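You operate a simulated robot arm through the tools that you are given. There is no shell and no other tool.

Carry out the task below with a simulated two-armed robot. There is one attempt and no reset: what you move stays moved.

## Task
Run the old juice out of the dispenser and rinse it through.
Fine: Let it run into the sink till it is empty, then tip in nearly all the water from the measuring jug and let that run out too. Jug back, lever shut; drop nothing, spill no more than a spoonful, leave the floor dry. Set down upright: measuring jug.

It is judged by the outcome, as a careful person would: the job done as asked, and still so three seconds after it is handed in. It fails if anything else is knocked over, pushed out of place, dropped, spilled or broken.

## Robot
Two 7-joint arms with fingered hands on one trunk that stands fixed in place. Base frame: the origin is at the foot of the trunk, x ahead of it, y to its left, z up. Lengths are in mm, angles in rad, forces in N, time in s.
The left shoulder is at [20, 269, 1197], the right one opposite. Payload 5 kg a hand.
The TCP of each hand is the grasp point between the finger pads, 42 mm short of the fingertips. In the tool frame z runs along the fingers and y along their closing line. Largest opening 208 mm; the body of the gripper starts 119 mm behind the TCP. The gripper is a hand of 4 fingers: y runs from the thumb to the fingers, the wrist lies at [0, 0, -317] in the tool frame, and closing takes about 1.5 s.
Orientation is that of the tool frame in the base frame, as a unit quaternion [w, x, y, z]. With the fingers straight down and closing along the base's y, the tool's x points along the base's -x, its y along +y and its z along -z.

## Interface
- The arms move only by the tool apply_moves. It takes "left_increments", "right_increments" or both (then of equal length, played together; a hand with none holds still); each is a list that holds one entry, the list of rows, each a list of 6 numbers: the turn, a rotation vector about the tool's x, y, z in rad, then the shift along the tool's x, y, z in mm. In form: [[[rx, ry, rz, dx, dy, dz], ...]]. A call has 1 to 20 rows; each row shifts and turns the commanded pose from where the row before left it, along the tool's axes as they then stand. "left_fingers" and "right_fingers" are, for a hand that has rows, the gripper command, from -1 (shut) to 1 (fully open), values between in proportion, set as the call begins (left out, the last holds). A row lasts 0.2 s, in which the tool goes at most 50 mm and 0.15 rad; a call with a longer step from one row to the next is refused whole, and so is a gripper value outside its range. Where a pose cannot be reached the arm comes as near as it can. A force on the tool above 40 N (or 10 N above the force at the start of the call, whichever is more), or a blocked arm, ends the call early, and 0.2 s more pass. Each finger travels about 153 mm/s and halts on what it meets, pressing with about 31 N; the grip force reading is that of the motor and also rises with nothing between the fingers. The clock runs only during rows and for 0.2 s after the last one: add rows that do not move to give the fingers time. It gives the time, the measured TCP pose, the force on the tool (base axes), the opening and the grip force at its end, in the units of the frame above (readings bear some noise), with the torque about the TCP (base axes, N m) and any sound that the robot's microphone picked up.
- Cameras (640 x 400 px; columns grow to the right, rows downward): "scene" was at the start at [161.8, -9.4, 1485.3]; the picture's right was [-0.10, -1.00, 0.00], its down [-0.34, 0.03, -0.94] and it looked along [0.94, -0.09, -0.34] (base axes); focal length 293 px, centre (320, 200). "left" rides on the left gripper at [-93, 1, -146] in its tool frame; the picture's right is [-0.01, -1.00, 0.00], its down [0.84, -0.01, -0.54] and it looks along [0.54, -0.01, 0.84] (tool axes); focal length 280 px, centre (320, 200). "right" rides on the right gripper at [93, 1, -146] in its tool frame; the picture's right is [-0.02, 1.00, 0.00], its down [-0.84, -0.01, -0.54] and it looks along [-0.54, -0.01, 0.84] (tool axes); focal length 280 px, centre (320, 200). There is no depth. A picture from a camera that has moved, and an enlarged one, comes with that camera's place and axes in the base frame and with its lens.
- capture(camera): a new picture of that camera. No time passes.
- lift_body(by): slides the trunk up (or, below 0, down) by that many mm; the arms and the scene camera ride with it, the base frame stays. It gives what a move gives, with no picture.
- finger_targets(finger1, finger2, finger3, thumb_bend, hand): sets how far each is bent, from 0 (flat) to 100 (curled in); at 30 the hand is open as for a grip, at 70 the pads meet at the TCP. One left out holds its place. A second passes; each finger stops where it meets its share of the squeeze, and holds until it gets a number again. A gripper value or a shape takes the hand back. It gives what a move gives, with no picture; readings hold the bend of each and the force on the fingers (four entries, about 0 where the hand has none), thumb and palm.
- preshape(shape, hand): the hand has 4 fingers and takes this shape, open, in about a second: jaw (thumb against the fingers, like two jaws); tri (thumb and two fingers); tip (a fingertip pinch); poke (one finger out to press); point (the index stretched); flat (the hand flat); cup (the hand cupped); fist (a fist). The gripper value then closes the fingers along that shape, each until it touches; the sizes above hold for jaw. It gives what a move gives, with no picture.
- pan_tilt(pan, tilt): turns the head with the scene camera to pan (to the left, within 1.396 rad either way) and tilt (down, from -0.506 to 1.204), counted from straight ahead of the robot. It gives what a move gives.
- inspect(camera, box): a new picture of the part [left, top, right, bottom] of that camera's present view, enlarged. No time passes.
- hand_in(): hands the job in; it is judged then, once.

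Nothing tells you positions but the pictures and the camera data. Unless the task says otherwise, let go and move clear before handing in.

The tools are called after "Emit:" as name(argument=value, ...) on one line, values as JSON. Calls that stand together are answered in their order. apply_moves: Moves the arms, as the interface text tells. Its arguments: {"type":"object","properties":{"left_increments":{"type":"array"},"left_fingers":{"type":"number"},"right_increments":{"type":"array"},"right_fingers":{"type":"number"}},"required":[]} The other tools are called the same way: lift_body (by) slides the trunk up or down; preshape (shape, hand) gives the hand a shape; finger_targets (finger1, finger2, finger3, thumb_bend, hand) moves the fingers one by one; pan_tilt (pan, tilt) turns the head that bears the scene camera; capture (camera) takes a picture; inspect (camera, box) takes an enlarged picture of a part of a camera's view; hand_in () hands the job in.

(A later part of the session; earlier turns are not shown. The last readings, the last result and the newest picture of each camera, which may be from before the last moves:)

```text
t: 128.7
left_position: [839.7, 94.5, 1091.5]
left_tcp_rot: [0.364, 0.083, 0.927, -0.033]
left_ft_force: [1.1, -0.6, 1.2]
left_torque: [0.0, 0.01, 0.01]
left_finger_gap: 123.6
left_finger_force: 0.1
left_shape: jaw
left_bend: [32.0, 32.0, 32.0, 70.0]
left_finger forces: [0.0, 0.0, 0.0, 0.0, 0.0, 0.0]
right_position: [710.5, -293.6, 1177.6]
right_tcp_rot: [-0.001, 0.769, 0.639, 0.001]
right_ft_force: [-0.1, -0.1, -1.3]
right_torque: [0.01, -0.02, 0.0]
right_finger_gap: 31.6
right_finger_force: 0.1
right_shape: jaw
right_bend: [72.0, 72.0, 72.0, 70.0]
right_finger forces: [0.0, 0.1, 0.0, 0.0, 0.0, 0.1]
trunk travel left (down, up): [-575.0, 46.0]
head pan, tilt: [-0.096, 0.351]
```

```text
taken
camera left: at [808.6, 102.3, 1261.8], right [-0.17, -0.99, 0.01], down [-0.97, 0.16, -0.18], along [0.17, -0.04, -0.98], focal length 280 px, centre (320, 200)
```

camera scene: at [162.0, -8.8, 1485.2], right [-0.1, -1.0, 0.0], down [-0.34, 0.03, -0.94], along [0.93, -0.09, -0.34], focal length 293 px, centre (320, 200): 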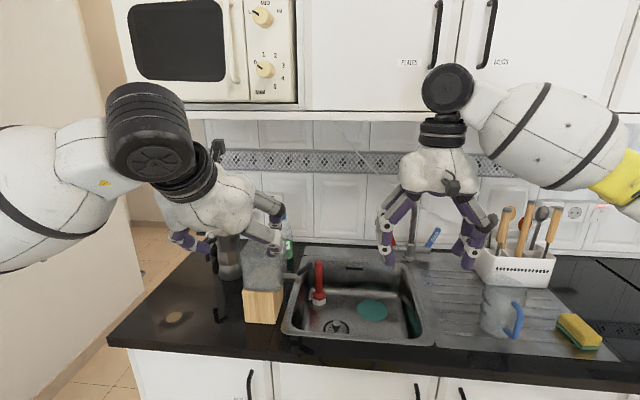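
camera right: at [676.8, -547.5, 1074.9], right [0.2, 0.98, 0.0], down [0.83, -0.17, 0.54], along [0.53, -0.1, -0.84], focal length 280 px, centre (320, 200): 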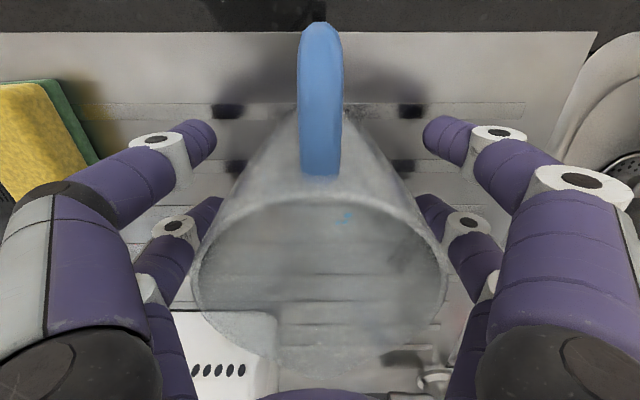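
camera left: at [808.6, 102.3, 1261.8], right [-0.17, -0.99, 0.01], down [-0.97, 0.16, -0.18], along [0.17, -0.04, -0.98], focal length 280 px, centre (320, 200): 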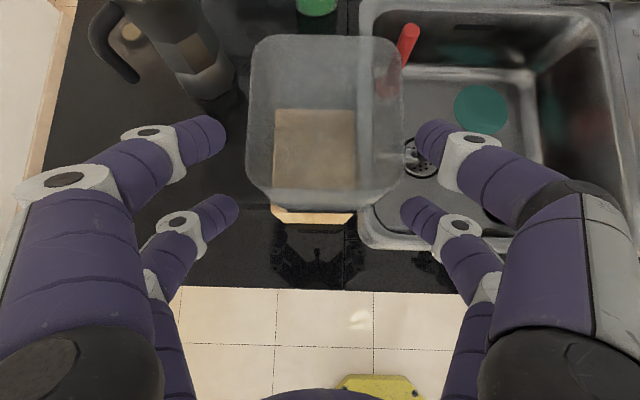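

The tank is still centred within about 2 mm. I'll correct by 1.5 mm and advance the remaining distance.

Emit:
apply_moves(left_increments=[[[0, 0, 0, 0, -1.5, 15], [0, 0, 0, 0, 0, 15], [0, 0, 0, 0, 0, 10], [0, 0, 0, 0, 0, 6], [0, 0, 0, 0, 0, 0]]])

Emit:
inspect(camera="left", box=[180, 20, 460, 260])

Emit:
inspect(camera="scene", box=[235, 275, 315, 325])

```text
t: 129.9
left_position: [870.9, 86.8, 1055.5]
left_tcp_rot: [0.364, 0.083, 0.927, -0.033]
left_ft_force: [0.1, -0.5, 0.6]
left_torque: [-0.02, 0.0, -0.02]
left_finger_gap: 123.2
left_finger_force: 0.1
left_shape: jaw
left_bend: [32.0, 32.0, 32.0, 70.0]
left_finger forces: [0.1, 0.0, 0.0, 0.0, 0.0, 0.1]
right_position: [711.0, -293.3, 1176.6]
right_tcp_rot: [-0.001, 0.77, 0.638, 0.002]
right_ft_force: [-0.5, 1.0, -0.2]
right_torque: [0.02, -0.02, -0.07]
right_finger_gap: 31.7
right_finger_force: 0.1
right_shape: jaw
right_bend: [72.0, 72.0, 72.0, 70.0]
right_finger forces: [0.1, 0.0, 0.0, 0.1, 0.0, 0.1]
trunk travel left (down, up): [-575.0, 46.0]
head pan, tilt: [-0.096, 0.351]
```

```text
1.67 times, centred on (320, 140) of left
camera zoom: at [839.1, 94.1, 1226.0], right [-0.17, -0.99, 0.01], down [-0.97, 0.16, -0.18], along [0.17, -0.04, -0.98], focal length 467 px, centre (320, 300)
```

zoom: 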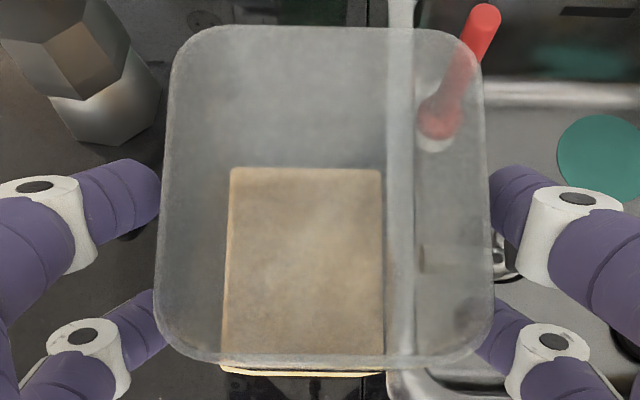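

```text
8.00 times, centred on (275, 300) of scene
camera zoom: at [161.8, -9.4, 1485.3], right [-0.1, -1.0, 0.0], down [-0.34, 0.03, -0.94], along [0.94, -0.09, -0.34], focal length 2345 px, centre (680, -600)
```

zoom: 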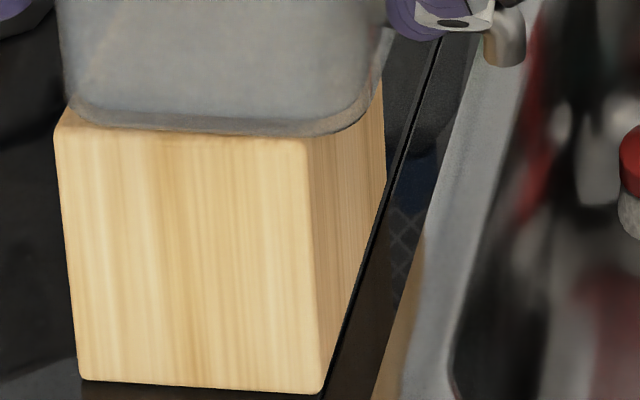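

The tank is empty and the fingers lie alongside its walls. I'll close the left hand gently in steps to clamp it.

Emit:
apply_moves(left_increments=[[[0, 0, 0, 0, 0, 0], [0, 0, 0, 0, 0, 0]]], left_fingers=0.09)

Emit:
apply_moves(left_increments=[[[0, 0, 0, 0, 0, 0], [0, 0, 0, 0, 0, 0]]], left_fingers=0.04)

Emit:
apply_moves(left_increments=[[[0, 0, 0, 0, 0, 0], [0, 0, 0, 0, 0, 0]]], left_fingers=0.0)

Emit:
inspect(camera="scene", box=[235, 275, 315, 325])

```text
t: 130.5
left_position: [869.3, 88.0, 1055.4]
left_tcp_rot: [0.364, 0.083, 0.927, -0.033]
left_ft_force: [-0.5, 0.3, -0.6]
left_torque: [-0.03, -0.02, 0.0]
left_finger_gap: 114.2
left_finger_force: 0.1
left_shape: jaw
left_bend: [72.0, 72.0, 72.0, 70.0]
left_finger forces: [0.0, 0.0, 0.0, 0.0, 0.0, 0.0]
right_position: [710.5, -293.4, 1177.4]
right_tcp_rot: [-0.001, 0.769, 0.639, 0.001]
right_ft_force: [0.8, -0.6, 0.0]
right_torque: [-0.01, 0.02, -0.01]
right_finger_gap: 31.6
right_finger_force: 0.0
right_shape: jaw
right_bend: [72.0, 72.0, 72.0, 70.0]
right_finger forces: [0.0, 0.0, 0.1, 0.0, 0.1, 0.0]
trunk travel left (down, up): [-575.0, 46.0]
head pan, tilt: [-0.096, 0.351]
```

```text
t: 131.1
left_position: [870.1, 87.1, 1055.4]
left_tcp_rot: [0.364, 0.083, 0.927, -0.034]
left_ft_force: [0.1, -1.1, -0.4]
left_torque: [-0.03, 0.01, -0.07]
left_finger_gap: 109.4
left_finger_force: 0.0
left_shape: jaw
left_bend: [72.0, 72.0, 72.0, 70.0]
left_finger forces: [0.0, 0.0, 0.3, 0.1, 0.7, 0.0]
right_position: [711.2, -294.4, 1176.4]
right_tcp_rot: [0.0, 0.77, 0.638, 0.001]
right_ft_force: [0.0, 0.4, 0.5]
right_torque: [0.04, -0.02, 0.0]
right_finger_gap: 31.7
right_finger_force: 0.1
right_shape: jaw
right_bend: [72.0, 72.0, 72.0, 70.0]
right_finger forces: [0.0, 0.1, 0.1, 0.0, 0.0, 0.0]
trunk travel left (down, up): [-575.0, 46.0]
head pan, tilt: [-0.096, 0.351]
```

```text
t: 131.7
left_position: [870.7, 86.9, 1055.1]
left_tcp_rot: [0.364, 0.084, 0.927, -0.034]
left_ft_force: [2.5, -0.4, 0.1]
left_torque: [-0.06, -0.07, -0.11]
left_finger_gap: 103.5
left_finger_force: 31.0
left_shape: jaw
left_bend: [73.0, 73.0, 73.0, 70.0]
left_finger forces: [28.1, 28.0, 28.0, 0.0, 28.4, 0.0]
right_position: [710.3, -294.0, 1175.3]
right_tcp_rot: [-0.001, 0.769, 0.639, 0.001]
right_ft_force: [0.2, -0.1, 0.2]
right_torque: [-0.01, 0.01, -0.02]
right_finger_gap: 31.3
right_finger_force: 0.2
right_shape: jaw
right_bend: [72.0, 72.0, 72.0, 70.0]
right_finger forces: [0.1, 0.0, 0.0, 0.0, 0.1, 0.0]
trunk travel left (down, up): [-575.0, 46.0]
head pan, tilt: [-0.096, 0.351]
```

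```text
8.00 times, centred on (275, 300) of scene
camera zoom: at [162.0, -9.4, 1485.3], right [-0.1, -1.0, 0.0], down [-0.34, 0.03, -0.94], along [0.93, -0.09, -0.34], focal length 2345 px, centre (680, -600)
```

zoom: 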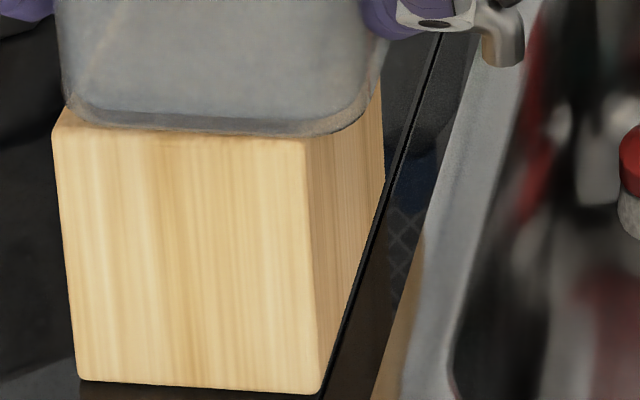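

The tank is clamped and unmoved. I'll tilt the right hand 45° and bring it to the sink side of the open lever.

Emit:
apply_moves(right_increments=[[[0, 0.131, 0, 0, 0, 0], [0, 0.131, 0, 0, 0, 0], [0, 0.131, 0, 0, 0, 0], [0, 0.131, 0, 0, 0, 0], [0, 0.131, 0, 0, 0, 0], [0, 0.131, 0, 0, 0, 0], [0, 0, 0, 10.7, 23.6, 39], [0, 0, 0, 10.7, 23.6, 39], [0, 0, 0, 10.7, 23.6, 39], [0, 0, 0, 10.7, 23.6, 39], [0, 0, 0, 10.7, 23.6, 39], [0, 0, 0, 0, 0, 0]]])

Emit:
capture(camera="right")

Emit:
inspect(camera="scene", box=[240, 220, 360, 330])

```text
t: 134.3
left_position: [870.3, 87.5, 1055.4]
left_tcp_rot: [0.364, 0.083, 0.927, -0.034]
left_ft_force: [-2.1, -1.7, 0.1]
left_torque: [-0.09, 0.11, -0.08]
left_finger_gap: 103.9
left_finger_force: 31.2
left_shape: jaw
left_bend: [73.0, 73.0, 73.0, 70.0]
left_finger forces: [28.6, 28.9, 29.9, 0.0, 29.8, 0.0]
right_position: [858.6, -142.0, 1075.8]
right_tcp_rot: [-0.245, 0.71, 0.59, 0.295]
right_ft_force: [0.2, -0.3, -0.4]
right_torque: [0.01, 0.05, 0.04]
right_finger_gap: 31.3
right_finger_force: 0.0
right_shape: jaw
right_bend: [72.0, 72.0, 72.0, 70.0]
right_finger forces: [0.0, 0.1, 0.0, 0.0, 0.0, 0.0]
trunk travel left (down, up): [-575.0, 46.0]
head pan, tilt: [-0.096, 0.351]
```

```text
taken
camera right: at [852.5, -179.4, 1245.6], right [0.98, -0.19, -0.01], down [-0.19, -0.96, -0.22], along [0.03, 0.22, -0.98], focal length 280 px, centre (320, 200)
```

right: 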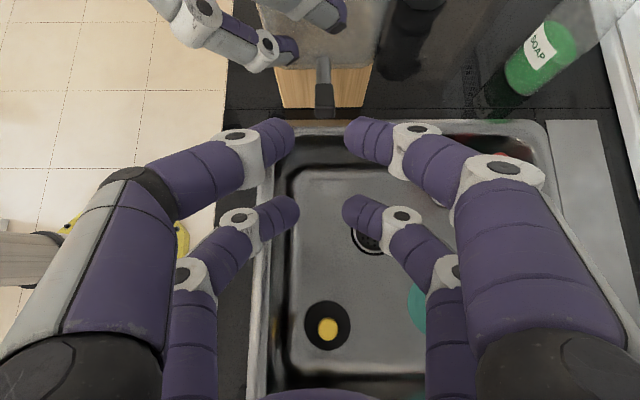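

```text
3.64 times, centred on (300, 275) of scene
camera zoom: at [162.3, -9.2, 1485.3], right [-0.1, -1.0, 0.0], down [-0.34, 0.03, -0.94], along [0.93, -0.09, -0.34], focal length 1066 px, centre (393, -73)
```

zoom: 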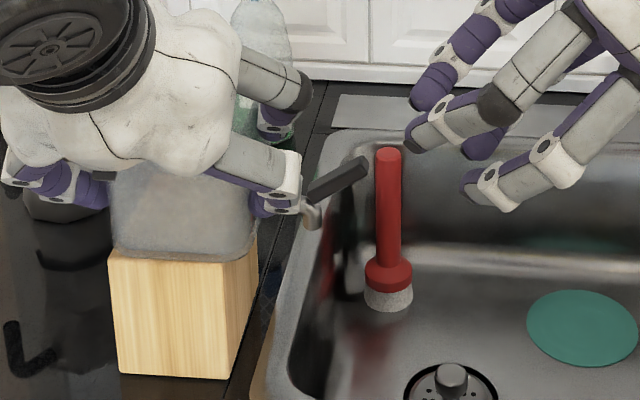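

The open lever points at the gap between the upper fingertips, about 4 mm toward the far finger. I'll centre and move in 78 mm to straddle its end.

Emit:
apply_moves(right_increments=[[[0, 0, 0, 0, 4, 0], [0, 0, 0, 0, 0, 25], [0, 0, 0, 0, 0, 20], [0, 0, 0, 0, 0, 15], [0, 0, 0, 0, 0, 0]]])

Emit:
inspect(camera="right", box=[220, 60, 420, 200])

```text
t: 135.5
left_position: [869.4, 86.5, 1055.6]
left_tcp_rot: [0.364, 0.083, 0.927, -0.034]
left_ft_force: [-0.1, 0.5, -4.2]
left_torque: [-0.05, 0.07, -0.04]
left_finger_gap: 103.9
left_finger_force: 30.7
left_shape: jaw
left_bend: [73.0, 73.0, 73.0, 70.0]
left_finger forces: [29.1, 29.3, 29.3, 0.0, 29.2, 0.0]
right_position: [872.0, -98.5, 1032.6]
right_tcp_rot: [-0.245, 0.711, 0.59, 0.295]
right_ft_force: [-0.4, 0.2, -0.2]
right_torque: [-0.04, 0.0, 0.0]
right_finger_gap: 31.1
right_finger_force: 0.2
right_shape: jaw
right_bend: [72.0, 72.0, 72.0, 70.0]
right_finger forces: [0.0, 0.0, 0.1, 0.1, 0.0, 0.0]
trunk travel left (down, up): [-575.0, 46.0]
head pan, tilt: [-0.096, 0.351]
```

```text
2.86 times, centred on (320, 130) of right
camera zoom: at [864.6, -137.6, 1202.5], right [0.98, -0.19, -0.01], down [-0.19, -0.96, -0.22], along [0.03, 0.22, -0.98], focal length 801 px, centre (320, 400)
```

zoom: 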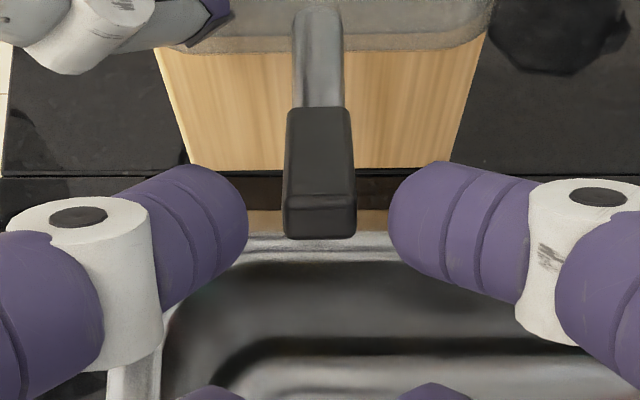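

The lever's end is centred between the fingertips. I'll advance 14 mm more and grip it.

Emit:
apply_moves(right_increments=[[[0, 0, 0, 0, 0, 8], [0, 0, 0, 0, 0, 7], [0, 0, 0, 0, 0, 0]]])

Emit:
apply_moves(right_increments=[[[0, 0, 0, 0, 0, 0], [0, 0, 0, 0, 0, 0], [0, 0, 0, 0, 0, 0], [0, 0, 0, 0, 0, 0]]], right_fingers=-1)

Emit:
inspect(camera="right", box=[220, 60, 420, 200])

```text
t: 136.3
left_position: [869.5, 86.5, 1056.3]
left_tcp_rot: [0.365, 0.083, 0.927, -0.034]
left_ft_force: [-0.9, 1.4, -3.3]
left_torque: [0.02, 0.07, 0.05]
left_finger_gap: 103.6
left_finger_force: 31.0
left_shape: jaw
left_bend: [73.0, 73.0, 73.0, 70.0]
left_finger forces: [29.4, 29.6, 29.0, 0.1, 29.0, 0.0]
right_position: [872.4, -90.2, 1023.0]
right_tcp_rot: [-0.246, 0.71, 0.59, 0.295]
right_ft_force: [-0.1, 0.3, 0.4]
right_torque: [0.02, 0.01, 0.0]
right_finger_gap: 31.4
right_finger_force: 0.1
right_shape: jaw
right_bend: [72.0, 72.0, 72.0, 70.0]
right_finger forces: [0.0, 0.1, 0.0, 0.1, 0.1, 0.0]
trunk travel left (down, up): [-575.0, 46.0]
head pan, tilt: [-0.096, 0.351]
```

```text
t: 137.3
left_position: [868.2, 87.0, 1054.4]
left_tcp_rot: [0.365, 0.083, 0.927, -0.033]
left_ft_force: [0.5, -1.8, -2.9]
left_torque: [-0.11, 0.03, 0.07]
left_finger_gap: 103.8
left_finger_force: 31.3
left_shape: jaw
left_bend: [73.0, 73.0, 73.0, 70.0]
left_finger forces: [28.8, 28.9, 29.5, 0.0, 29.4, 0.0]
right_position: [873.3, -88.5, 1022.2]
right_tcp_rot: [-0.246, 0.71, 0.589, 0.296]
right_ft_force: [-0.1, 2.9, 0.3]
right_torque: [-0.06, 0.03, 0.04]
right_finger_gap: 4.1
right_finger_force: 31.1
right_shape: jaw
right_bend: [71.0, 70.0, 70.0, 70.0]
right_finger forces: [26.7, 0.1, 0.0, 0.0, 27.4, 0.0]
trunk travel left (down, up): [-575.0, 46.0]
head pan, tilt: [-0.096, 0.351]
```

```text
2.86 times, centred on (320, 130) of right
camera zoom: at [866.8, -127.1, 1191.8], right [0.98, -0.19, -0.01], down [-0.19, -0.96, -0.22], along [0.03, 0.22, -0.98], focal length 801 px, centre (320, 400)
```

zoom: 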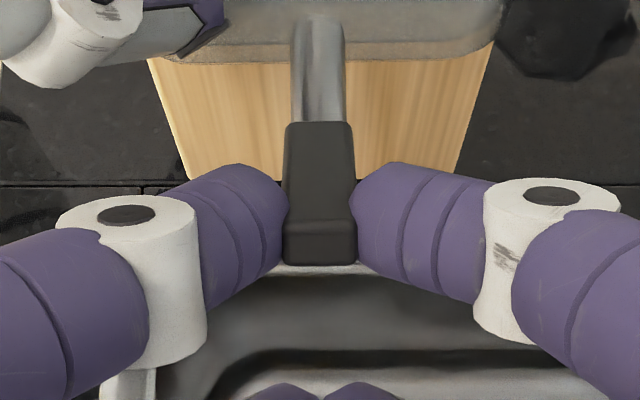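

The lever is gripped. I'll push it back along the reverse arc toward the tank, watching forces.

Emit:
apply_moves(right_increments=[[[0, 0, 0, 1.5, 0, 0.27], [0, 0, 0, 1.5, 0, 0.27], [0, 0, 0, 1.5, 0, 0.27], [0, 0, 0, 1.5, 0, 0.27], [0, 0, 0, 1.5, 0, 0.27], [0, 0, 0, 1.5, 0, 0.27], [0, 0, 0, 1.5, 0, 0.27], [0, 0, 0, 1.5, 0, 0.27]]])

Emit:
inspect(camera="right", box=[220, 60, 420, 200])

Emit:
inspect(camera="scene", box=[235, 275, 315, 325])

```text
t: 139.1
left_position: [870.7, 87.4, 1056.1]
left_tcp_rot: [0.364, 0.083, 0.927, -0.032]
left_ft_force: [0.7, 4.2, -1.8]
left_torque: [-0.01, -0.01, 0.02]
left_finger_gap: 103.6
left_finger_force: 31.6
left_shape: jaw
left_bend: [73.0, 73.0, 73.0, 70.0]
left_finger forces: [30.6, 30.7, 28.3, 0.0, 28.3, 0.1]
right_position: [873.8, -79.6, 1031.0]
right_tcp_rot: [-0.245, 0.71, 0.589, 0.296]
right_ft_force: [0.0, -5.8, -0.3]
right_torque: [-0.27, 0.11, -0.02]
right_finger_gap: 4.0
right_finger_force: 31.0
right_shape: jaw
right_bend: [71.0, 70.0, 70.0, 70.0]
right_finger forces: [29.3, 0.0, 0.0, 0.0, 28.4, 0.0]
trunk travel left (down, up): [-575.0, 46.0]
head pan, tilt: [-0.096, 0.351]
```

```text
2.86 times, centred on (320, 130) of right
camera zoom: at [868.2, -118.2, 1200.1], right [0.98, -0.19, -0.01], down [-0.19, -0.96, -0.22], along [0.03, 0.22, -0.98], focal length 801 px, centre (320, 400)
```

zoom: 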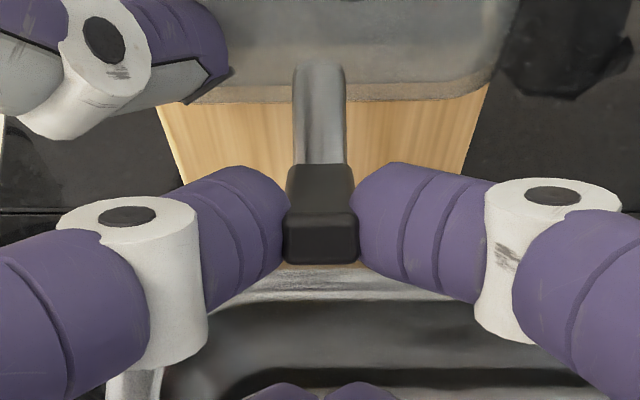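

```text
8.00 times, centred on (275, 300) of scene
camera zoom: at [162.1, -9.5, 1485.3], right [-0.1, -1.0, 0.0], down [-0.34, 0.03, -0.94], along [0.93, -0.09, -0.34], focal length 2345 px, centre (680, -600)
```

zoom: 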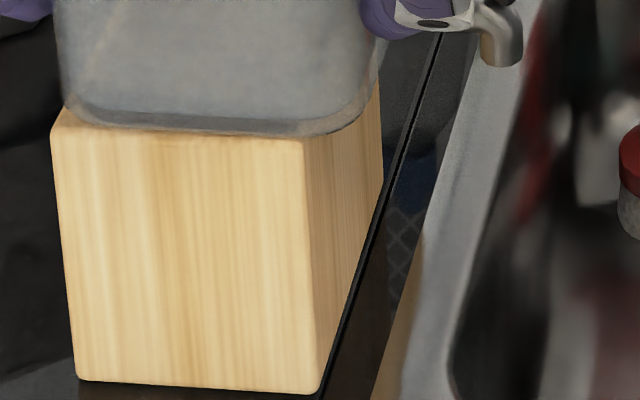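

The lever is rotating back up with about 6 N and the block is steady. I'll continue toward upright.

Emit:
apply_moves(right_increments=[[[0, 0, 0, 1.1, 0, 0.7], [0, 0, 0, 1.1, 0, 0.7], [0, 0, 0, 1.1, 0, 0.7], [0, 0, 0, 1.1, 0, 0.7], [0, 0, 0, 1.1, 0, 0.7], [0, 0, 0, 1.1, 0, 0.7], [0, 0, 0, 1.1, 0, 0.7], [0, 0, 0, 1.1, 0, 0.7]]])

Emit:
inspect(camera="right", box=[220, 60, 420, 200])

```text
t: 140.9
left_position: [870.1, 87.8, 1055.9]
left_tcp_rot: [0.365, 0.083, 0.927, -0.032]
left_ft_force: [2.0, 11.3, -5.6]
left_torque: [1.08, -0.1, 0.38]
left_finger_gap: 102.9
left_finger_force: 31.5
left_shape: jaw
left_bend: [73.0, 73.0, 73.0, 70.0]
left_finger forces: [33.4, 33.8, 27.9, 0.0, 27.9, 0.0]
right_position: [875.6, -71.8, 1034.1]
right_tcp_rot: [-0.246, 0.71, 0.589, 0.297]
right_ft_force: [-3.3, -11.8, 11.3]
right_torque: [0.22, -0.01, -0.02]
right_finger_gap: 4.4
right_finger_force: 31.3
right_shape: jaw
right_bend: [71.0, 70.0, 70.0, 71.0]
right_finger forces: [33.1, 0.1, 0.0, 0.0, 33.5, 0.0]
trunk travel left (down, up): [-575.0, 46.0]
head pan, tilt: [-0.096, 0.351]
```

```text
2.86 times, centred on (320, 130) of right
camera zoom: at [869.4, -108.3, 1203.9], right [0.98, -0.19, -0.01], down [-0.19, -0.96, -0.22], along [0.03, 0.22, -0.98], focal length 801 px, centre (320, 400)
```

zoom: 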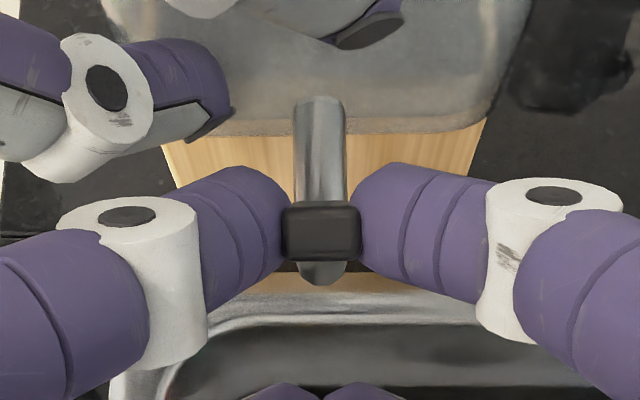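

The reading of 11 N upward says I'm below the lever's arc, so I'll ease the hand up a few millimetres.

Emit:
apply_moves(right_increments=[[[0, 0, 0, 0.9, 0, -0.9], [0, 0, 0, 0.9, 0, -0.9], [0, 0, 0, 0.9, 0, -0.9], [0, 0, 0, 0, 0, 0]]])

Emit:
inspect(camera="right", box=[220, 60, 420, 200])

```text
t: 141.9
left_position: [870.7, 85.1, 1056.2]
left_tcp_rot: [0.364, 0.083, 0.927, -0.033]
left_ft_force: [-0.2, 5.2, -2.6]
left_torque: [0.09, 0.04, 0.17]
left_finger_gap: 102.7
left_finger_force: 31.0
left_shape: jaw
left_bend: [73.0, 73.0, 73.0, 70.0]
left_finger forces: [32.5, 31.9, 29.6, 0.1, 29.1, 0.0]
right_position: [874.8, -69.3, 1036.3]
right_tcp_rot: [-0.246, 0.71, 0.591, 0.295]
right_ft_force: [-0.4, -5.5, 0.3]
right_torque: [-0.31, 0.06, -0.02]
right_finger_gap: 4.2
right_finger_force: 30.6
right_shape: jaw
right_bend: [71.0, 70.0, 70.0, 70.0]
right_finger forces: [31.3, 0.1, 0.0, 0.0, 31.0, 0.0]
trunk travel left (down, up): [-575.0, 46.0]
head pan, tilt: [-0.096, 0.351]
```

```text
2.86 times, centred on (320, 130) of right
camera zoom: at [870.1, -107.8, 1206.2], right [0.98, -0.19, -0.01], down [-0.19, -0.96, -0.22], along [0.03, 0.22, -0.98], focal length 801 px, centre (320, 400)
```

zoom: 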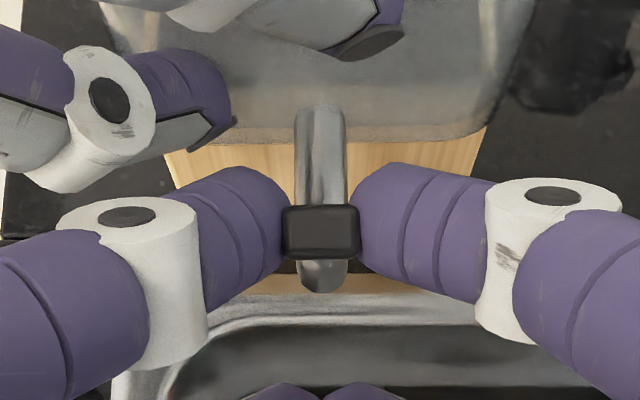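

That removed the vertical load. I'll continue pushing toward the tank with a little more rise.

Emit:
apply_moves(right_increments=[[[0, 0, 0, 0.92, 0, 0.5], [0, 0, 0, 0.92, 0, 0.5], [0, 0, 0, 0.92, 0, 0.5], [0, 0, 0, 0.92, 0, 0.5], [0, 0, 0, 0.92, 0, 0.5], [0, 0, 0, 0.92, 0, 0.5]]])

Emit:
inspect(camera="right", box=[220, 60, 420, 200])

Emit:
inspect(camera="scene", box=[235, 275, 315, 325])

```text
t: 143.3
left_position: [871.3, 86.2, 1055.9]
left_tcp_rot: [0.364, 0.084, 0.927, -0.034]
left_ft_force: [0.3, 4.7, 0.6]
left_torque: [-0.25, 0.03, 0.1]
left_finger_gap: 102.8
left_finger_force: 31.3
left_shape: jaw
left_bend: [73.0, 73.0, 73.0, 70.0]
left_finger forces: [32.6, 31.5, 30.1, 0.0, 29.5, 0.0]
right_position: [877.9, -65.4, 1038.8]
right_tcp_rot: [-0.246, 0.71, 0.59, 0.296]
right_ft_force: [0.5, -3.9, 0.1]
right_torque: [-0.48, 0.12, -0.03]
right_finger_gap: 4.1
right_finger_force: 31.5
right_shape: jaw
right_bend: [71.0, 70.0, 70.0, 70.0]
right_finger forces: [31.1, 0.1, 0.1, 0.0, 30.3, 0.0]
trunk travel left (down, up): [-575.0, 46.0]
head pan, tilt: [-0.096, 0.351]
```

```text
2.86 times, centred on (320, 130) of right
camera zoom: at [871.1, -102.4, 1208.2], right [0.98, -0.19, -0.01], down [-0.19, -0.96, -0.22], along [0.03, 0.22, -0.98], focal length 801 px, centre (320, 400)
```

zoom: 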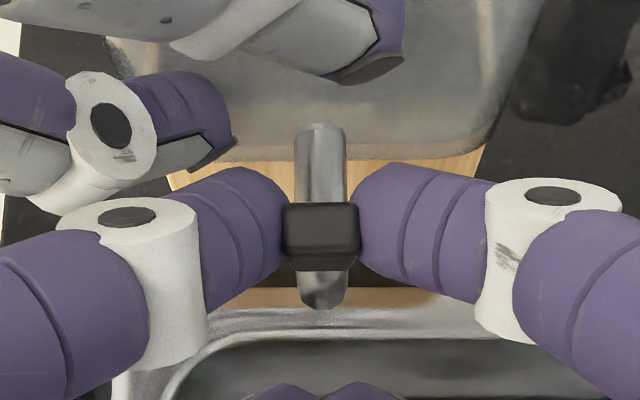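

```text
8.00 times, centred on (275, 300) of scene
camera zoom: at [162.3, -9.3, 1485.2], right [-0.1, -1.0, 0.0], down [-0.34, 0.03, -0.94], along [0.93, -0.09, -0.34], focal length 2345 px, centre (680, -600)
```

zoom: 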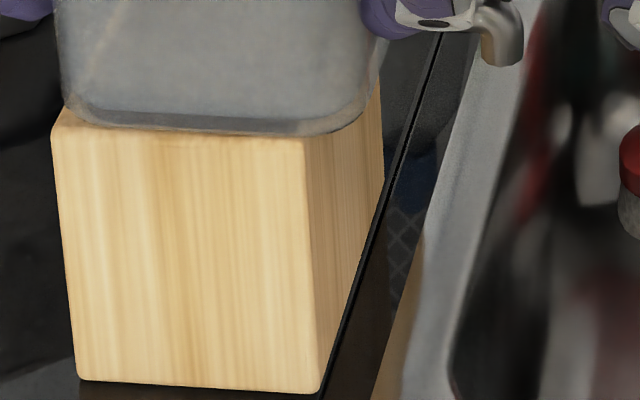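

The lever is nearly upright and the block is steady. I'll push the last several millimetres.

Emit:
apply_moves(right_increments=[[[0, 0, 0, 0.85, 0, 0.55], [0, 0, 0, 0.85, 0, 0.55], [0, 0, 0, 0.85, 0, 0.55], [0, 0, 0, 0.8, 0, 0.6], [0, 0, 0, 0.8, 0, 0.6], [0, 0, 0, 0.8, 0, 0.6]]])

Emit:
inspect(camera="right", box=[220, 60, 420, 200])

Emit:
inspect(camera="scene", box=[240, 200, 360, 310])

```text
t: 144.7
left_position: [870.4, 87.6, 1054.3]
left_tcp_rot: [0.364, 0.083, 0.927, -0.034]
left_ft_force: [-0.4, 4.9, -0.8]
left_torque: [-0.18, 0.03, -0.01]
left_finger_gap: 103.0
left_finger_force: 31.6
left_shape: jaw
left_bend: [73.0, 73.0, 73.0, 70.0]
left_finger forces: [32.5, 31.7, 29.9, 0.0, 29.5, 0.0]
right_position: [877.7, -58.7, 1038.9]
right_tcp_rot: [-0.246, 0.711, 0.59, 0.295]
right_ft_force: [0.2, -5.0, -0.5]
right_torque: [-0.42, 0.12, -0.09]
right_finger_gap: 4.3
right_finger_force: 30.9
right_shape: jaw
right_bend: [71.0, 70.0, 70.0, 70.0]
right_finger forces: [31.5, 0.1, 0.0, 0.0, 30.2, 0.0]
trunk travel left (down, up): [-575.0, 46.0]
head pan, tilt: [-0.096, 0.351]
```

```text
2.86 times, centred on (320, 130) of right
camera zoom: at [871.9, -97.0, 1209.3], right [0.98, -0.19, -0.01], down [-0.19, -0.96, -0.22], along [0.03, 0.22, -0.98], focal length 801 px, centre (320, 400)
```

zoom: 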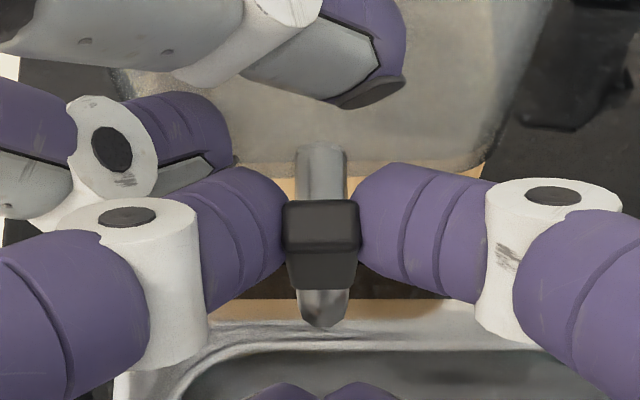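

```text
3.64 times, centred on (300, 255) of scene
camera zoom: at [162.2, -9.4, 1485.2], right [-0.1, -1.0, 0.0], down [-0.34, 0.03, -0.94], along [0.93, -0.09, -0.34], focal length 1066 px, centre (393, 0)
```

zoom: 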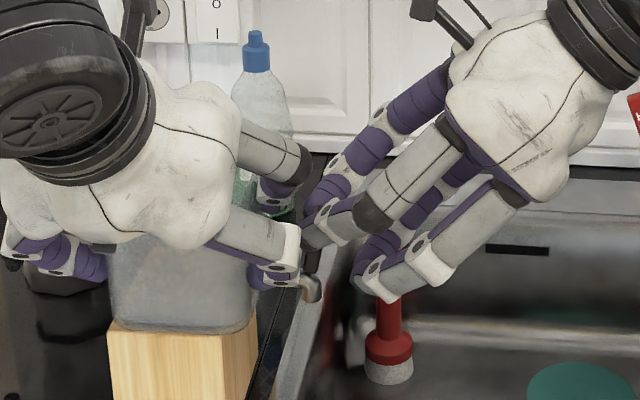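

The lever still leans out by roughly 8°. I'll push the remaining 6–8 mm straight toward the tank.

Emit:
apply_moves(right_increments=[[[0, 0, 0, 0.75, 0, 0.67], [0, 0, 0, 0.75, 0, 0.67], [0, 0, 0, 0.75, 0, 0.67], [0, 0, 0, 0.72, 0, 0.7], [0, 0, 0, 0.72, 0, 0.7]]])

Emit:
inspect(camera="right", box=[220, 60, 420, 200])

Emit:
inspect(camera="scene", box=[235, 275, 315, 325])

```text
t: 145.9
left_position: [870.4, 87.1, 1054.6]
left_tcp_rot: [0.364, 0.083, 0.927, -0.033]
left_ft_force: [-1.6, 5.1, 0.0]
left_torque: [-0.03, -0.03, -0.19]
left_finger_gap: 102.9
left_finger_force: 30.9
left_shape: jaw
left_bend: [73.0, 73.0, 73.0, 70.0]
left_finger forces: [32.3, 32.0, 29.6, 0.1, 29.7, 0.0]
right_position: [878.5, -55.0, 1039.6]
right_tcp_rot: [-0.246, 0.71, 0.59, 0.295]
right_ft_force: [5.1, -6.8, 0.0]
right_torque: [-0.36, 0.08, -0.24]
right_finger_gap: 4.1
right_finger_force: 30.9
right_shape: jaw
right_bend: [71.0, 70.0, 70.0, 70.0]
right_finger forces: [33.2, 0.1, 0.0, 0.1, 28.8, 0.0]
trunk travel left (down, up): [-575.0, 46.0]
head pan, tilt: [-0.096, 0.351]
```

```text
2.86 times, centred on (320, 130) of right
camera zoom: at [872.6, -91.2, 1209.6], right [0.98, -0.19, -0.01], down [-0.19, -0.96, -0.22], along [0.03, 0.22, -0.98], focal length 801 px, centre (320, 400)
```

zoom: 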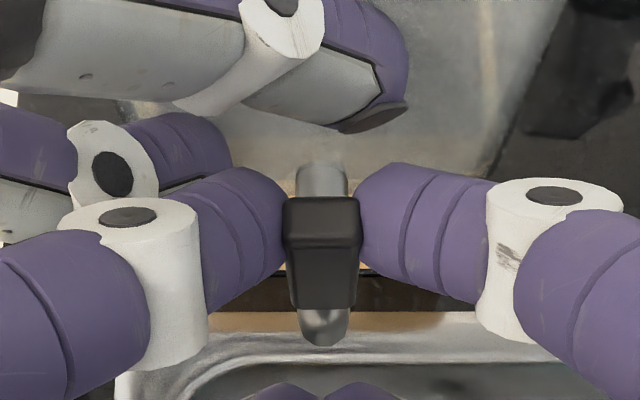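

```text
8.00 times, centred on (275, 300) of scene
camera zoom: at [162.2, -9.4, 1485.2], right [-0.1, -1.0, 0.0], down [-0.34, 0.03, -0.94], along [0.93, -0.09, -0.34], focal length 2345 px, centre (680, -600)
```

zoom: 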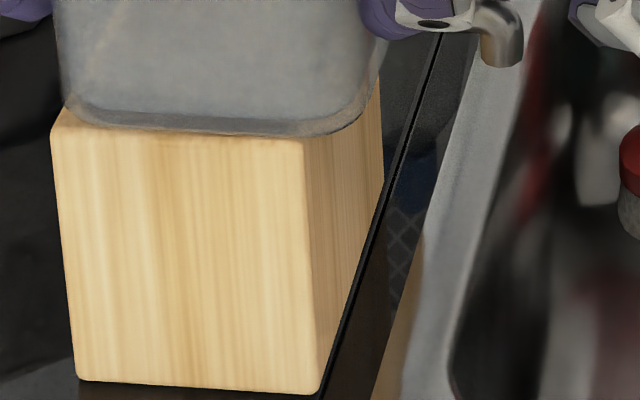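

The lever is within a few degrees of upright, but the right near finger is now close to the left hand's finger. I'll release and instead push the lever's outer face with the closed fingertips, which keeps clear of the left hand.

Emit:
apply_moves(right_increments=[[[0, 0, 0, 0, 0, 0], [0, 0, 0, 0, 0, 0], [0, 0, 0, 0, 0, -10], [0, 0, 0, 0, 0, -15], [0, 0, 0, 0, 0, -15], [0, 0, 0, 0, 0, 0]]], right_fingers=-0.78)

Emit:
inspect(camera="right", box=[220, 60, 420, 200])

Emit:
inspect(camera="scene", box=[285, 250, 310, 290])

```text
t: 147.3
left_position: [870.3, 86.4, 1056.0]
left_tcp_rot: [0.364, 0.083, 0.927, -0.033]
left_ft_force: [-0.6, 1.6, -2.1]
left_torque: [-0.06, 0.02, 0.04]
left_finger_gap: 103.1
left_finger_force: 30.5
left_shape: jaw
left_bend: [73.0, 73.0, 73.0, 70.0]
left_finger forces: [31.4, 30.7, 30.9, 0.0, 30.5, 0.1]
right_position: [875.8, -81.4, 1068.9]
right_tcp_rot: [-0.246, 0.71, 0.589, 0.295]
right_ft_force: [-0.3, -0.2, -0.2]
right_torque: [0.01, 0.02, -0.01]
right_finger_gap: 22.8
right_finger_force: 0.1
right_shape: jaw
right_bend: [72.0, 72.0, 72.0, 70.0]
right_finger forces: [0.0, 0.0, 0.0, 0.0, 0.1, 0.0]
trunk travel left (down, up): [-575.0, 46.0]
head pan, tilt: [-0.096, 0.351]
```

```text
2.86 times, centred on (320, 130) of right
camera zoom: at [868.4, -118.8, 1238.2], right [0.98, -0.19, -0.01], down [-0.19, -0.96, -0.22], along [0.03, 0.22, -0.98], focal length 801 px, centre (320, 400)
```

zoom: 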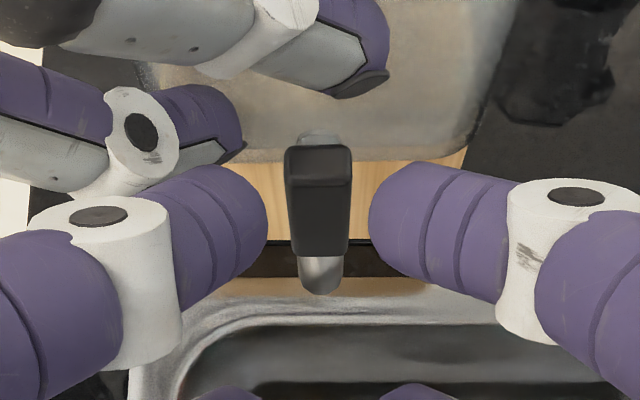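

```text
10.00 times, centred on (298, 270) of scene
camera zoom: at [161.9, -9.4, 1485.2], right [-0.1, -1.0, 0.0], down [-0.34, 0.03, -0.94], along [0.93, -0.09, -0.34], focal length 2931 px, centre (545, -500)
```

zoom: 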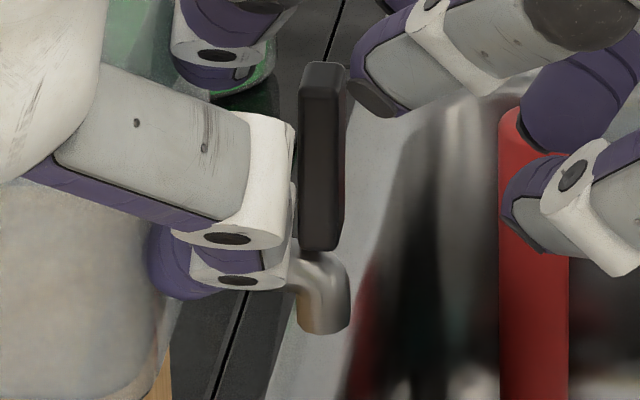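

Only about 2.5° remains compared with the original view. I'll close the fingertips, lower them to the lever's upper part, and press gently against its outer face.

Emit:
apply_moves(right_increments=[[[0, 0, 0, 0, 0, 0], [0, 0, 0, 0, 0, 0], [0, 0, 0, -9, 0, 9], [0, 0, 0, -9, 0, 9], [0, 0, 0, 0, 0, 0]]], right_fingers=-1)

Emit:
inspect(camera="right", box=[220, 60, 420, 200])

Emit:
inspect(camera="scene", box=[285, 250, 310, 290])

```text
t: 148.5
left_position: [869.7, 86.9, 1056.1]
left_tcp_rot: [0.364, 0.084, 0.927, -0.034]
left_ft_force: [-0.6, -0.5, -2.8]
left_torque: [-0.09, 0.06, 0.0]
left_finger_gap: 103.4
left_finger_force: 30.9
left_shape: jaw
left_bend: [73.0, 73.0, 73.0, 70.0]
left_finger forces: [31.4, 30.5, 31.1, 0.0, 30.6, 0.0]
right_position: [874.6, -80.8, 1043.9]
right_tcp_rot: [-0.246, 0.71, 0.59, 0.296]
right_ft_force: [-0.1, -0.4, 0.8]
right_torque: [0.04, -0.03, 0.01]
right_finger_gap: 0.0
right_finger_force: 31.3
right_shape: jaw
right_bend: [70.0, 70.0, 70.0, 70.0]
right_finger forces: [0.0, 0.0, 0.0, 0.0, 0.0, 0.0]
trunk travel left (down, up): [-575.0, 46.0]
head pan, tilt: [-0.096, 0.351]
```

```text
2.86 times, centred on (320, 130) of right
camera zoom: at [868.5, -118.7, 1213.2], right [0.98, -0.19, -0.01], down [-0.19, -0.96, -0.22], along [0.03, 0.22, -0.98], focal length 801 px, centre (320, 400)
```

zoom: 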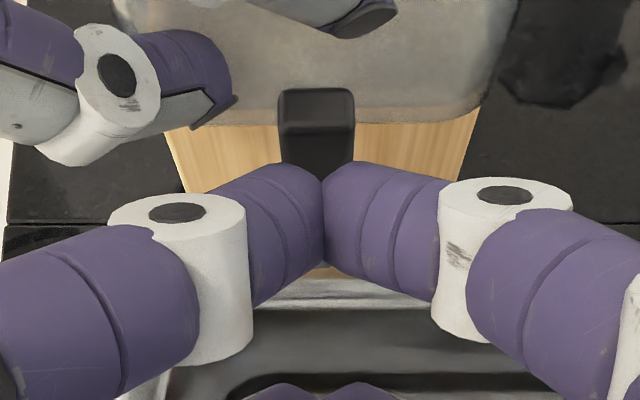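

```text
10.00 times, centred on (298, 270) of scene
camera zoom: at [162.0, -9.4, 1485.3], right [-0.1, -1.0, 0.0], down [-0.34, 0.03, -0.94], along [0.93, -0.09, -0.34], focal length 2931 px, centre (545, -500)
```

zoom: 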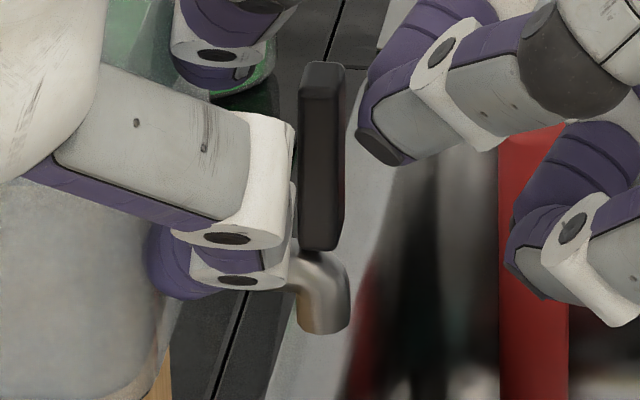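

The closed fingertips are a few millimetres from the lever's outer face. I'll push toward the tank in 1 mm rows.

Emit:
apply_moves(right_increments=[[[0, 0, 0, 0.71, 0, 0.71], [0, 0, 0, 0.71, 0, 0.71], [0, 0, 0, 0.71, 0, 0.71], [0, 0, 0, 0.71, 0, 0.71], [0, 0, 0, 0.71, 0, 0.71], [0, 0, 0, 0.71, 0, 0.71]]])

Emit:
apply_moves(right_increments=[[[0, 0, 0, 0.71, 0, 0.71], [0, 0, 0, 0.71, 0, 0.71], [0, 0, 0, 0.71, 0, 0.71]]])

Emit:
inspect(camera="scene", box=[285, 250, 310, 290])

```text
t: 149.9
left_position: [870.4, 87.6, 1055.5]
left_tcp_rot: [0.364, 0.083, 0.927, -0.033]
left_ft_force: [-0.7, -0.1, -2.4]
left_torque: [-0.16, 0.09, -0.03]
left_finger_gap: 103.4
left_finger_force: 31.4
left_shape: jaw
left_bend: [73.0, 73.0, 73.0, 70.0]
left_finger forces: [31.2, 30.4, 31.3, 0.0, 30.6, 0.0]
right_position: [875.2, -75.7, 1042.9]
right_tcp_rot: [-0.245, 0.711, 0.59, 0.296]
right_ft_force: [-0.2, -0.4, -0.3]
right_torque: [-0.01, -0.01, -0.01]
right_finger_gap: 0.0
right_finger_force: 31.3
right_shape: jaw
right_bend: [70.0, 70.0, 70.0, 70.0]
right_finger forces: [0.0, 0.0, 0.1, 0.1, 0.0, 0.1]
trunk travel left (down, up): [-575.0, 46.0]
head pan, tilt: [-0.096, 0.351]
```

```text
t: 150.7
left_position: [871.5, 87.2, 1055.1]
left_tcp_rot: [0.364, 0.082, 0.927, -0.033]
left_ft_force: [-2.3, 8.7, -1.2]
left_torque: [-0.04, 0.06, -0.02]
left_finger_gap: 103.0
left_finger_force: 31.2
left_shape: jaw
left_bend: [73.0, 73.0, 73.0, 70.0]
left_finger forces: [33.4, 32.6, 29.0, 0.0, 28.6, 0.1]
right_position: [875.0, -73.2, 1043.1]
right_tcp_rot: [-0.245, 0.71, 0.59, 0.295]
right_ft_force: [1.6, -9.9, 0.2]
right_torque: [-0.05, 0.01, -0.27]
right_finger_gap: 0.0
right_finger_force: 31.0
right_shape: jaw
right_bend: [70.0, 70.0, 70.0, 70.0]
right_finger forces: [0.0, 0.0, 0.0, 0.0, 0.1, 0.0]
trunk travel left (down, up): [-575.0, 46.0]
head pan, tilt: [-0.096, 0.351]
```

```text
10.00 times, centred on (298, 270) of scene
camera zoom: at [162.0, -9.5, 1485.3], right [-0.1, -1.0, 0.0], down [-0.34, 0.03, -0.94], along [0.93, -0.09, -0.34], focal length 2931 px, centre (545, -500)
```

zoom: 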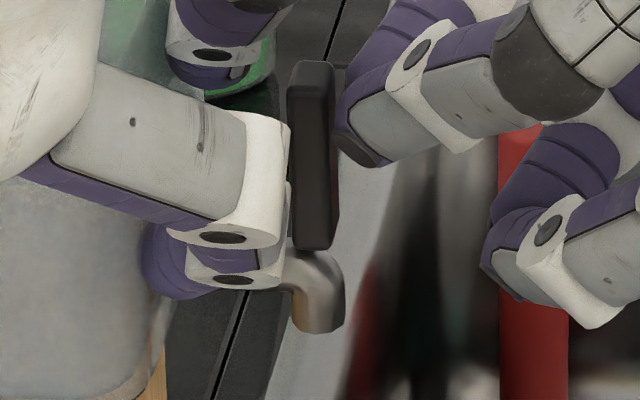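

The lever now stands just as in the original view and has met its stop at about 10 N. I'll back the right hand off and check it stays shut.

Emit:
apply_moves(right_increments=[[[0, 0, 0, -3, 0, -3], [0, 0, 0, -10, 0, -20], [0, 0, 0, -10, 0, -40], [0, 0, 0, -10, 0, -40], [0, 0, 0, 0, 0, -40], [0, 0, 0, 0, 0, 0]]])

Emit:
inspect(camera="scene", box=[285, 250, 310, 290])

Emit:
inspect(camera="right", box=[220, 0, 420, 180])

Emit:
inspect(camera="scene", box=[235, 275, 315, 325])

```text
t: 152.1
left_position: [869.5, 86.5, 1054.9]
left_tcp_rot: [0.364, 0.083, 0.927, -0.033]
left_ft_force: [0.3, 0.7, -4.4]
left_torque: [-0.14, 0.04, -0.08]
left_finger_gap: 103.0
left_finger_force: 31.2
left_shape: jaw
left_bend: [73.0, 73.0, 73.0, 70.0]
left_finger forces: [31.2, 30.6, 31.0, 0.0, 30.6, 0.0]
right_position: [854.1, -196.7, 1120.5]
right_tcp_rot: [-0.245, 0.711, 0.59, 0.295]
right_ft_force: [0.3, 0.1, -0.2]
right_torque: [0.01, -0.01, -0.01]
right_finger_gap: 0.0
right_finger_force: 31.1
right_shape: jaw
right_bend: [70.0, 70.0, 70.0, 70.0]
right_finger forces: [0.0, 0.0, 0.1, 0.0, 0.0, 0.0]
trunk travel left (down, up): [-575.0, 46.0]
head pan, tilt: [-0.096, 0.351]
```

```text
10.00 times, centred on (298, 270) of scene
camera zoom: at [161.9, -9.6, 1485.2], right [-0.1, -1.0, 0.0], down [-0.34, 0.03, -0.94], along [0.93, -0.09, -0.34], focal length 2931 px, centre (545, -500)
```

zoom: 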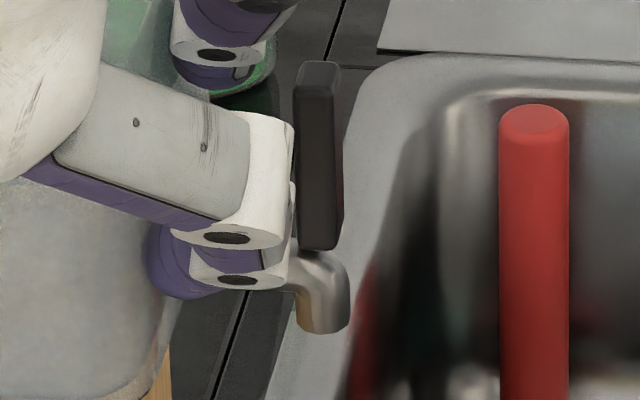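

```text
2.22 times, centred on (320, 90) of right
camera zoom: at [847.3, -234.7, 1290.0], right [0.98, -0.19, -0.01], down [-0.19, -0.96, -0.22], along [0.03, 0.22, -0.98], focal length 623 px, centre (320, 444)
```

zoom: 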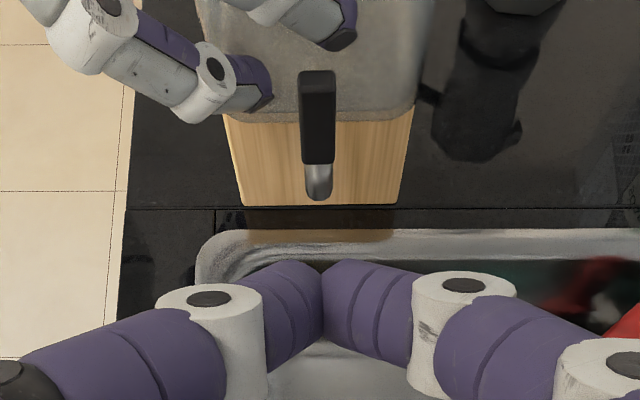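

```text
8.00 times, centred on (275, 300) of scene
camera zoom: at [161.9, -9.6, 1485.2], right [-0.1, -1.0, 0.0], down [-0.34, 0.03, -0.94], along [0.93, -0.09, -0.34], focal length 2345 px, centre (680, -600)
```

zoom: 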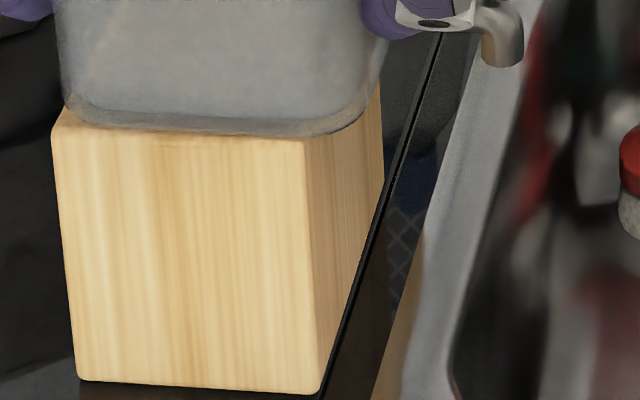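

The lever stays upright and shut. Since the left hand still holds the tank, I'll slide the dispenser the 2.5 mm back toward its exact original spot before letting go.

Emit:
apply_moves(left_increments=[[[0, 0, 0, 0, 0.7, 0], [0, 0, 0, 0, 0.7, 0], [0, 0, 0, 0, 0.7, 0], [0, 0, 0, 0, 0.6, 0], [0, 0, 0, 0, 0, 0]]])

Emit:
inspect(camera="scene", box=[235, 275, 315, 325])

```text
t: 153.3
left_position: [871.1, 91.4, 1055.6]
left_tcp_rot: [0.364, 0.083, 0.927, -0.033]
left_ft_force: [-0.6, -1.5, -6.1]
left_torque: [-0.1, 0.14, -0.07]
left_finger_gap: 102.9
left_finger_force: 30.8
left_shape: jaw
left_bend: [73.0, 73.0, 73.0, 70.0]
left_finger forces: [30.9, 30.3, 31.2, 0.0, 30.9, 0.0]
right_position: [852.9, -196.6, 1118.7]
right_tcp_rot: [-0.245, 0.711, 0.589, 0.296]
right_ft_force: [-0.5, 0.0, -0.7]
right_torque: [-0.03, -0.04, 0.02]
right_finger_gap: 0.4
right_finger_force: 30.8
right_shape: jaw
right_bend: [70.0, 70.0, 70.0, 70.0]
right_finger forces: [0.1, 0.0, 0.0, 0.0, 0.0, 0.1]
trunk travel left (down, up): [-575.0, 46.0]
head pan, tilt: [-0.096, 0.351]
```

```text
8.00 times, centred on (275, 300) of scene
camera zoom: at [162.2, -9.4, 1485.2], right [-0.1, -1.0, 0.0], down [-0.34, 0.03, -0.94], along [0.93, -0.09, -0.34], focal length 2345 px, centre (680, -600)
```

zoom: 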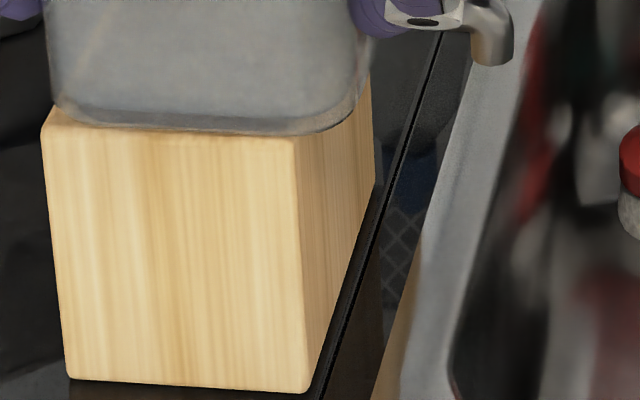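

The block is now within about 1.5 mm of its original outline. I'll open the left hand and back it out along its axis.

Emit:
apply_moves(left_increments=[[[0, 0, 0, 0, 0, 0], [0, 0, 0, 0, 0, 0], [0, 0, 0, 0, 0, 0]]], left_fingers=0.18)

Emit:
inspect(camera="left", box=[180, 20, 460, 260])

Emit:
inspect(camera="scene", box=[235, 275, 315, 325])

```text
t: 154.1
left_position: [869.8, 91.0, 1055.8]
left_tcp_rot: [0.365, 0.084, 0.927, -0.034]
left_ft_force: [0.4, 0.1, 0.2]
left_torque: [-0.01, -0.01, 0.0]
left_finger_gap: 122.1
left_finger_force: 0.0
left_shape: jaw
left_bend: [72.0, 72.0, 72.0, 70.0]
left_finger forces: [0.0, 0.0, 0.0, 0.1, 0.0, 0.0]
right_position: [854.2, -196.8, 1119.6]
right_tcp_rot: [-0.246, 0.71, 0.59, 0.295]
right_ft_force: [0.5, 0.1, -0.5]
right_torque: [0.0, 0.02, -0.02]
right_finger_gap: 0.0
right_finger_force: 31.1
right_shape: jaw
right_bend: [70.0, 70.0, 70.0, 70.0]
right_finger forces: [0.1, 0.0, 0.0, 0.1, 0.0, 0.1]
trunk travel left (down, up): [-575.0, 46.0]
head pan, tilt: [-0.096, 0.351]
```

```text
1.67 times, centred on (320, 140) of left
camera zoom: at [840.1, 97.8, 1226.7], right [-0.17, -0.99, 0.01], down [-0.97, 0.16, -0.18], along [0.18, -0.04, -0.98], focal length 467 px, centre (320, 300)
```

zoom: 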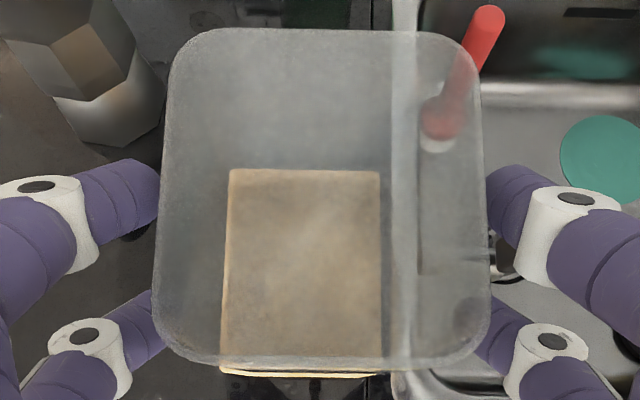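

```text
8.00 times, centred on (275, 300) of scene
camera zoom: at [161.8, -9.4, 1485.3], right [-0.1, -1.0, 0.0], down [-0.34, 0.03, -0.94], along [0.94, -0.09, -0.34], focal length 2345 px, centre (680, -600)
```

zoom: 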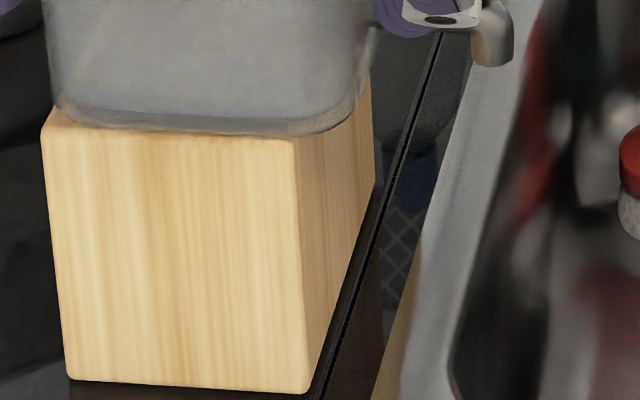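

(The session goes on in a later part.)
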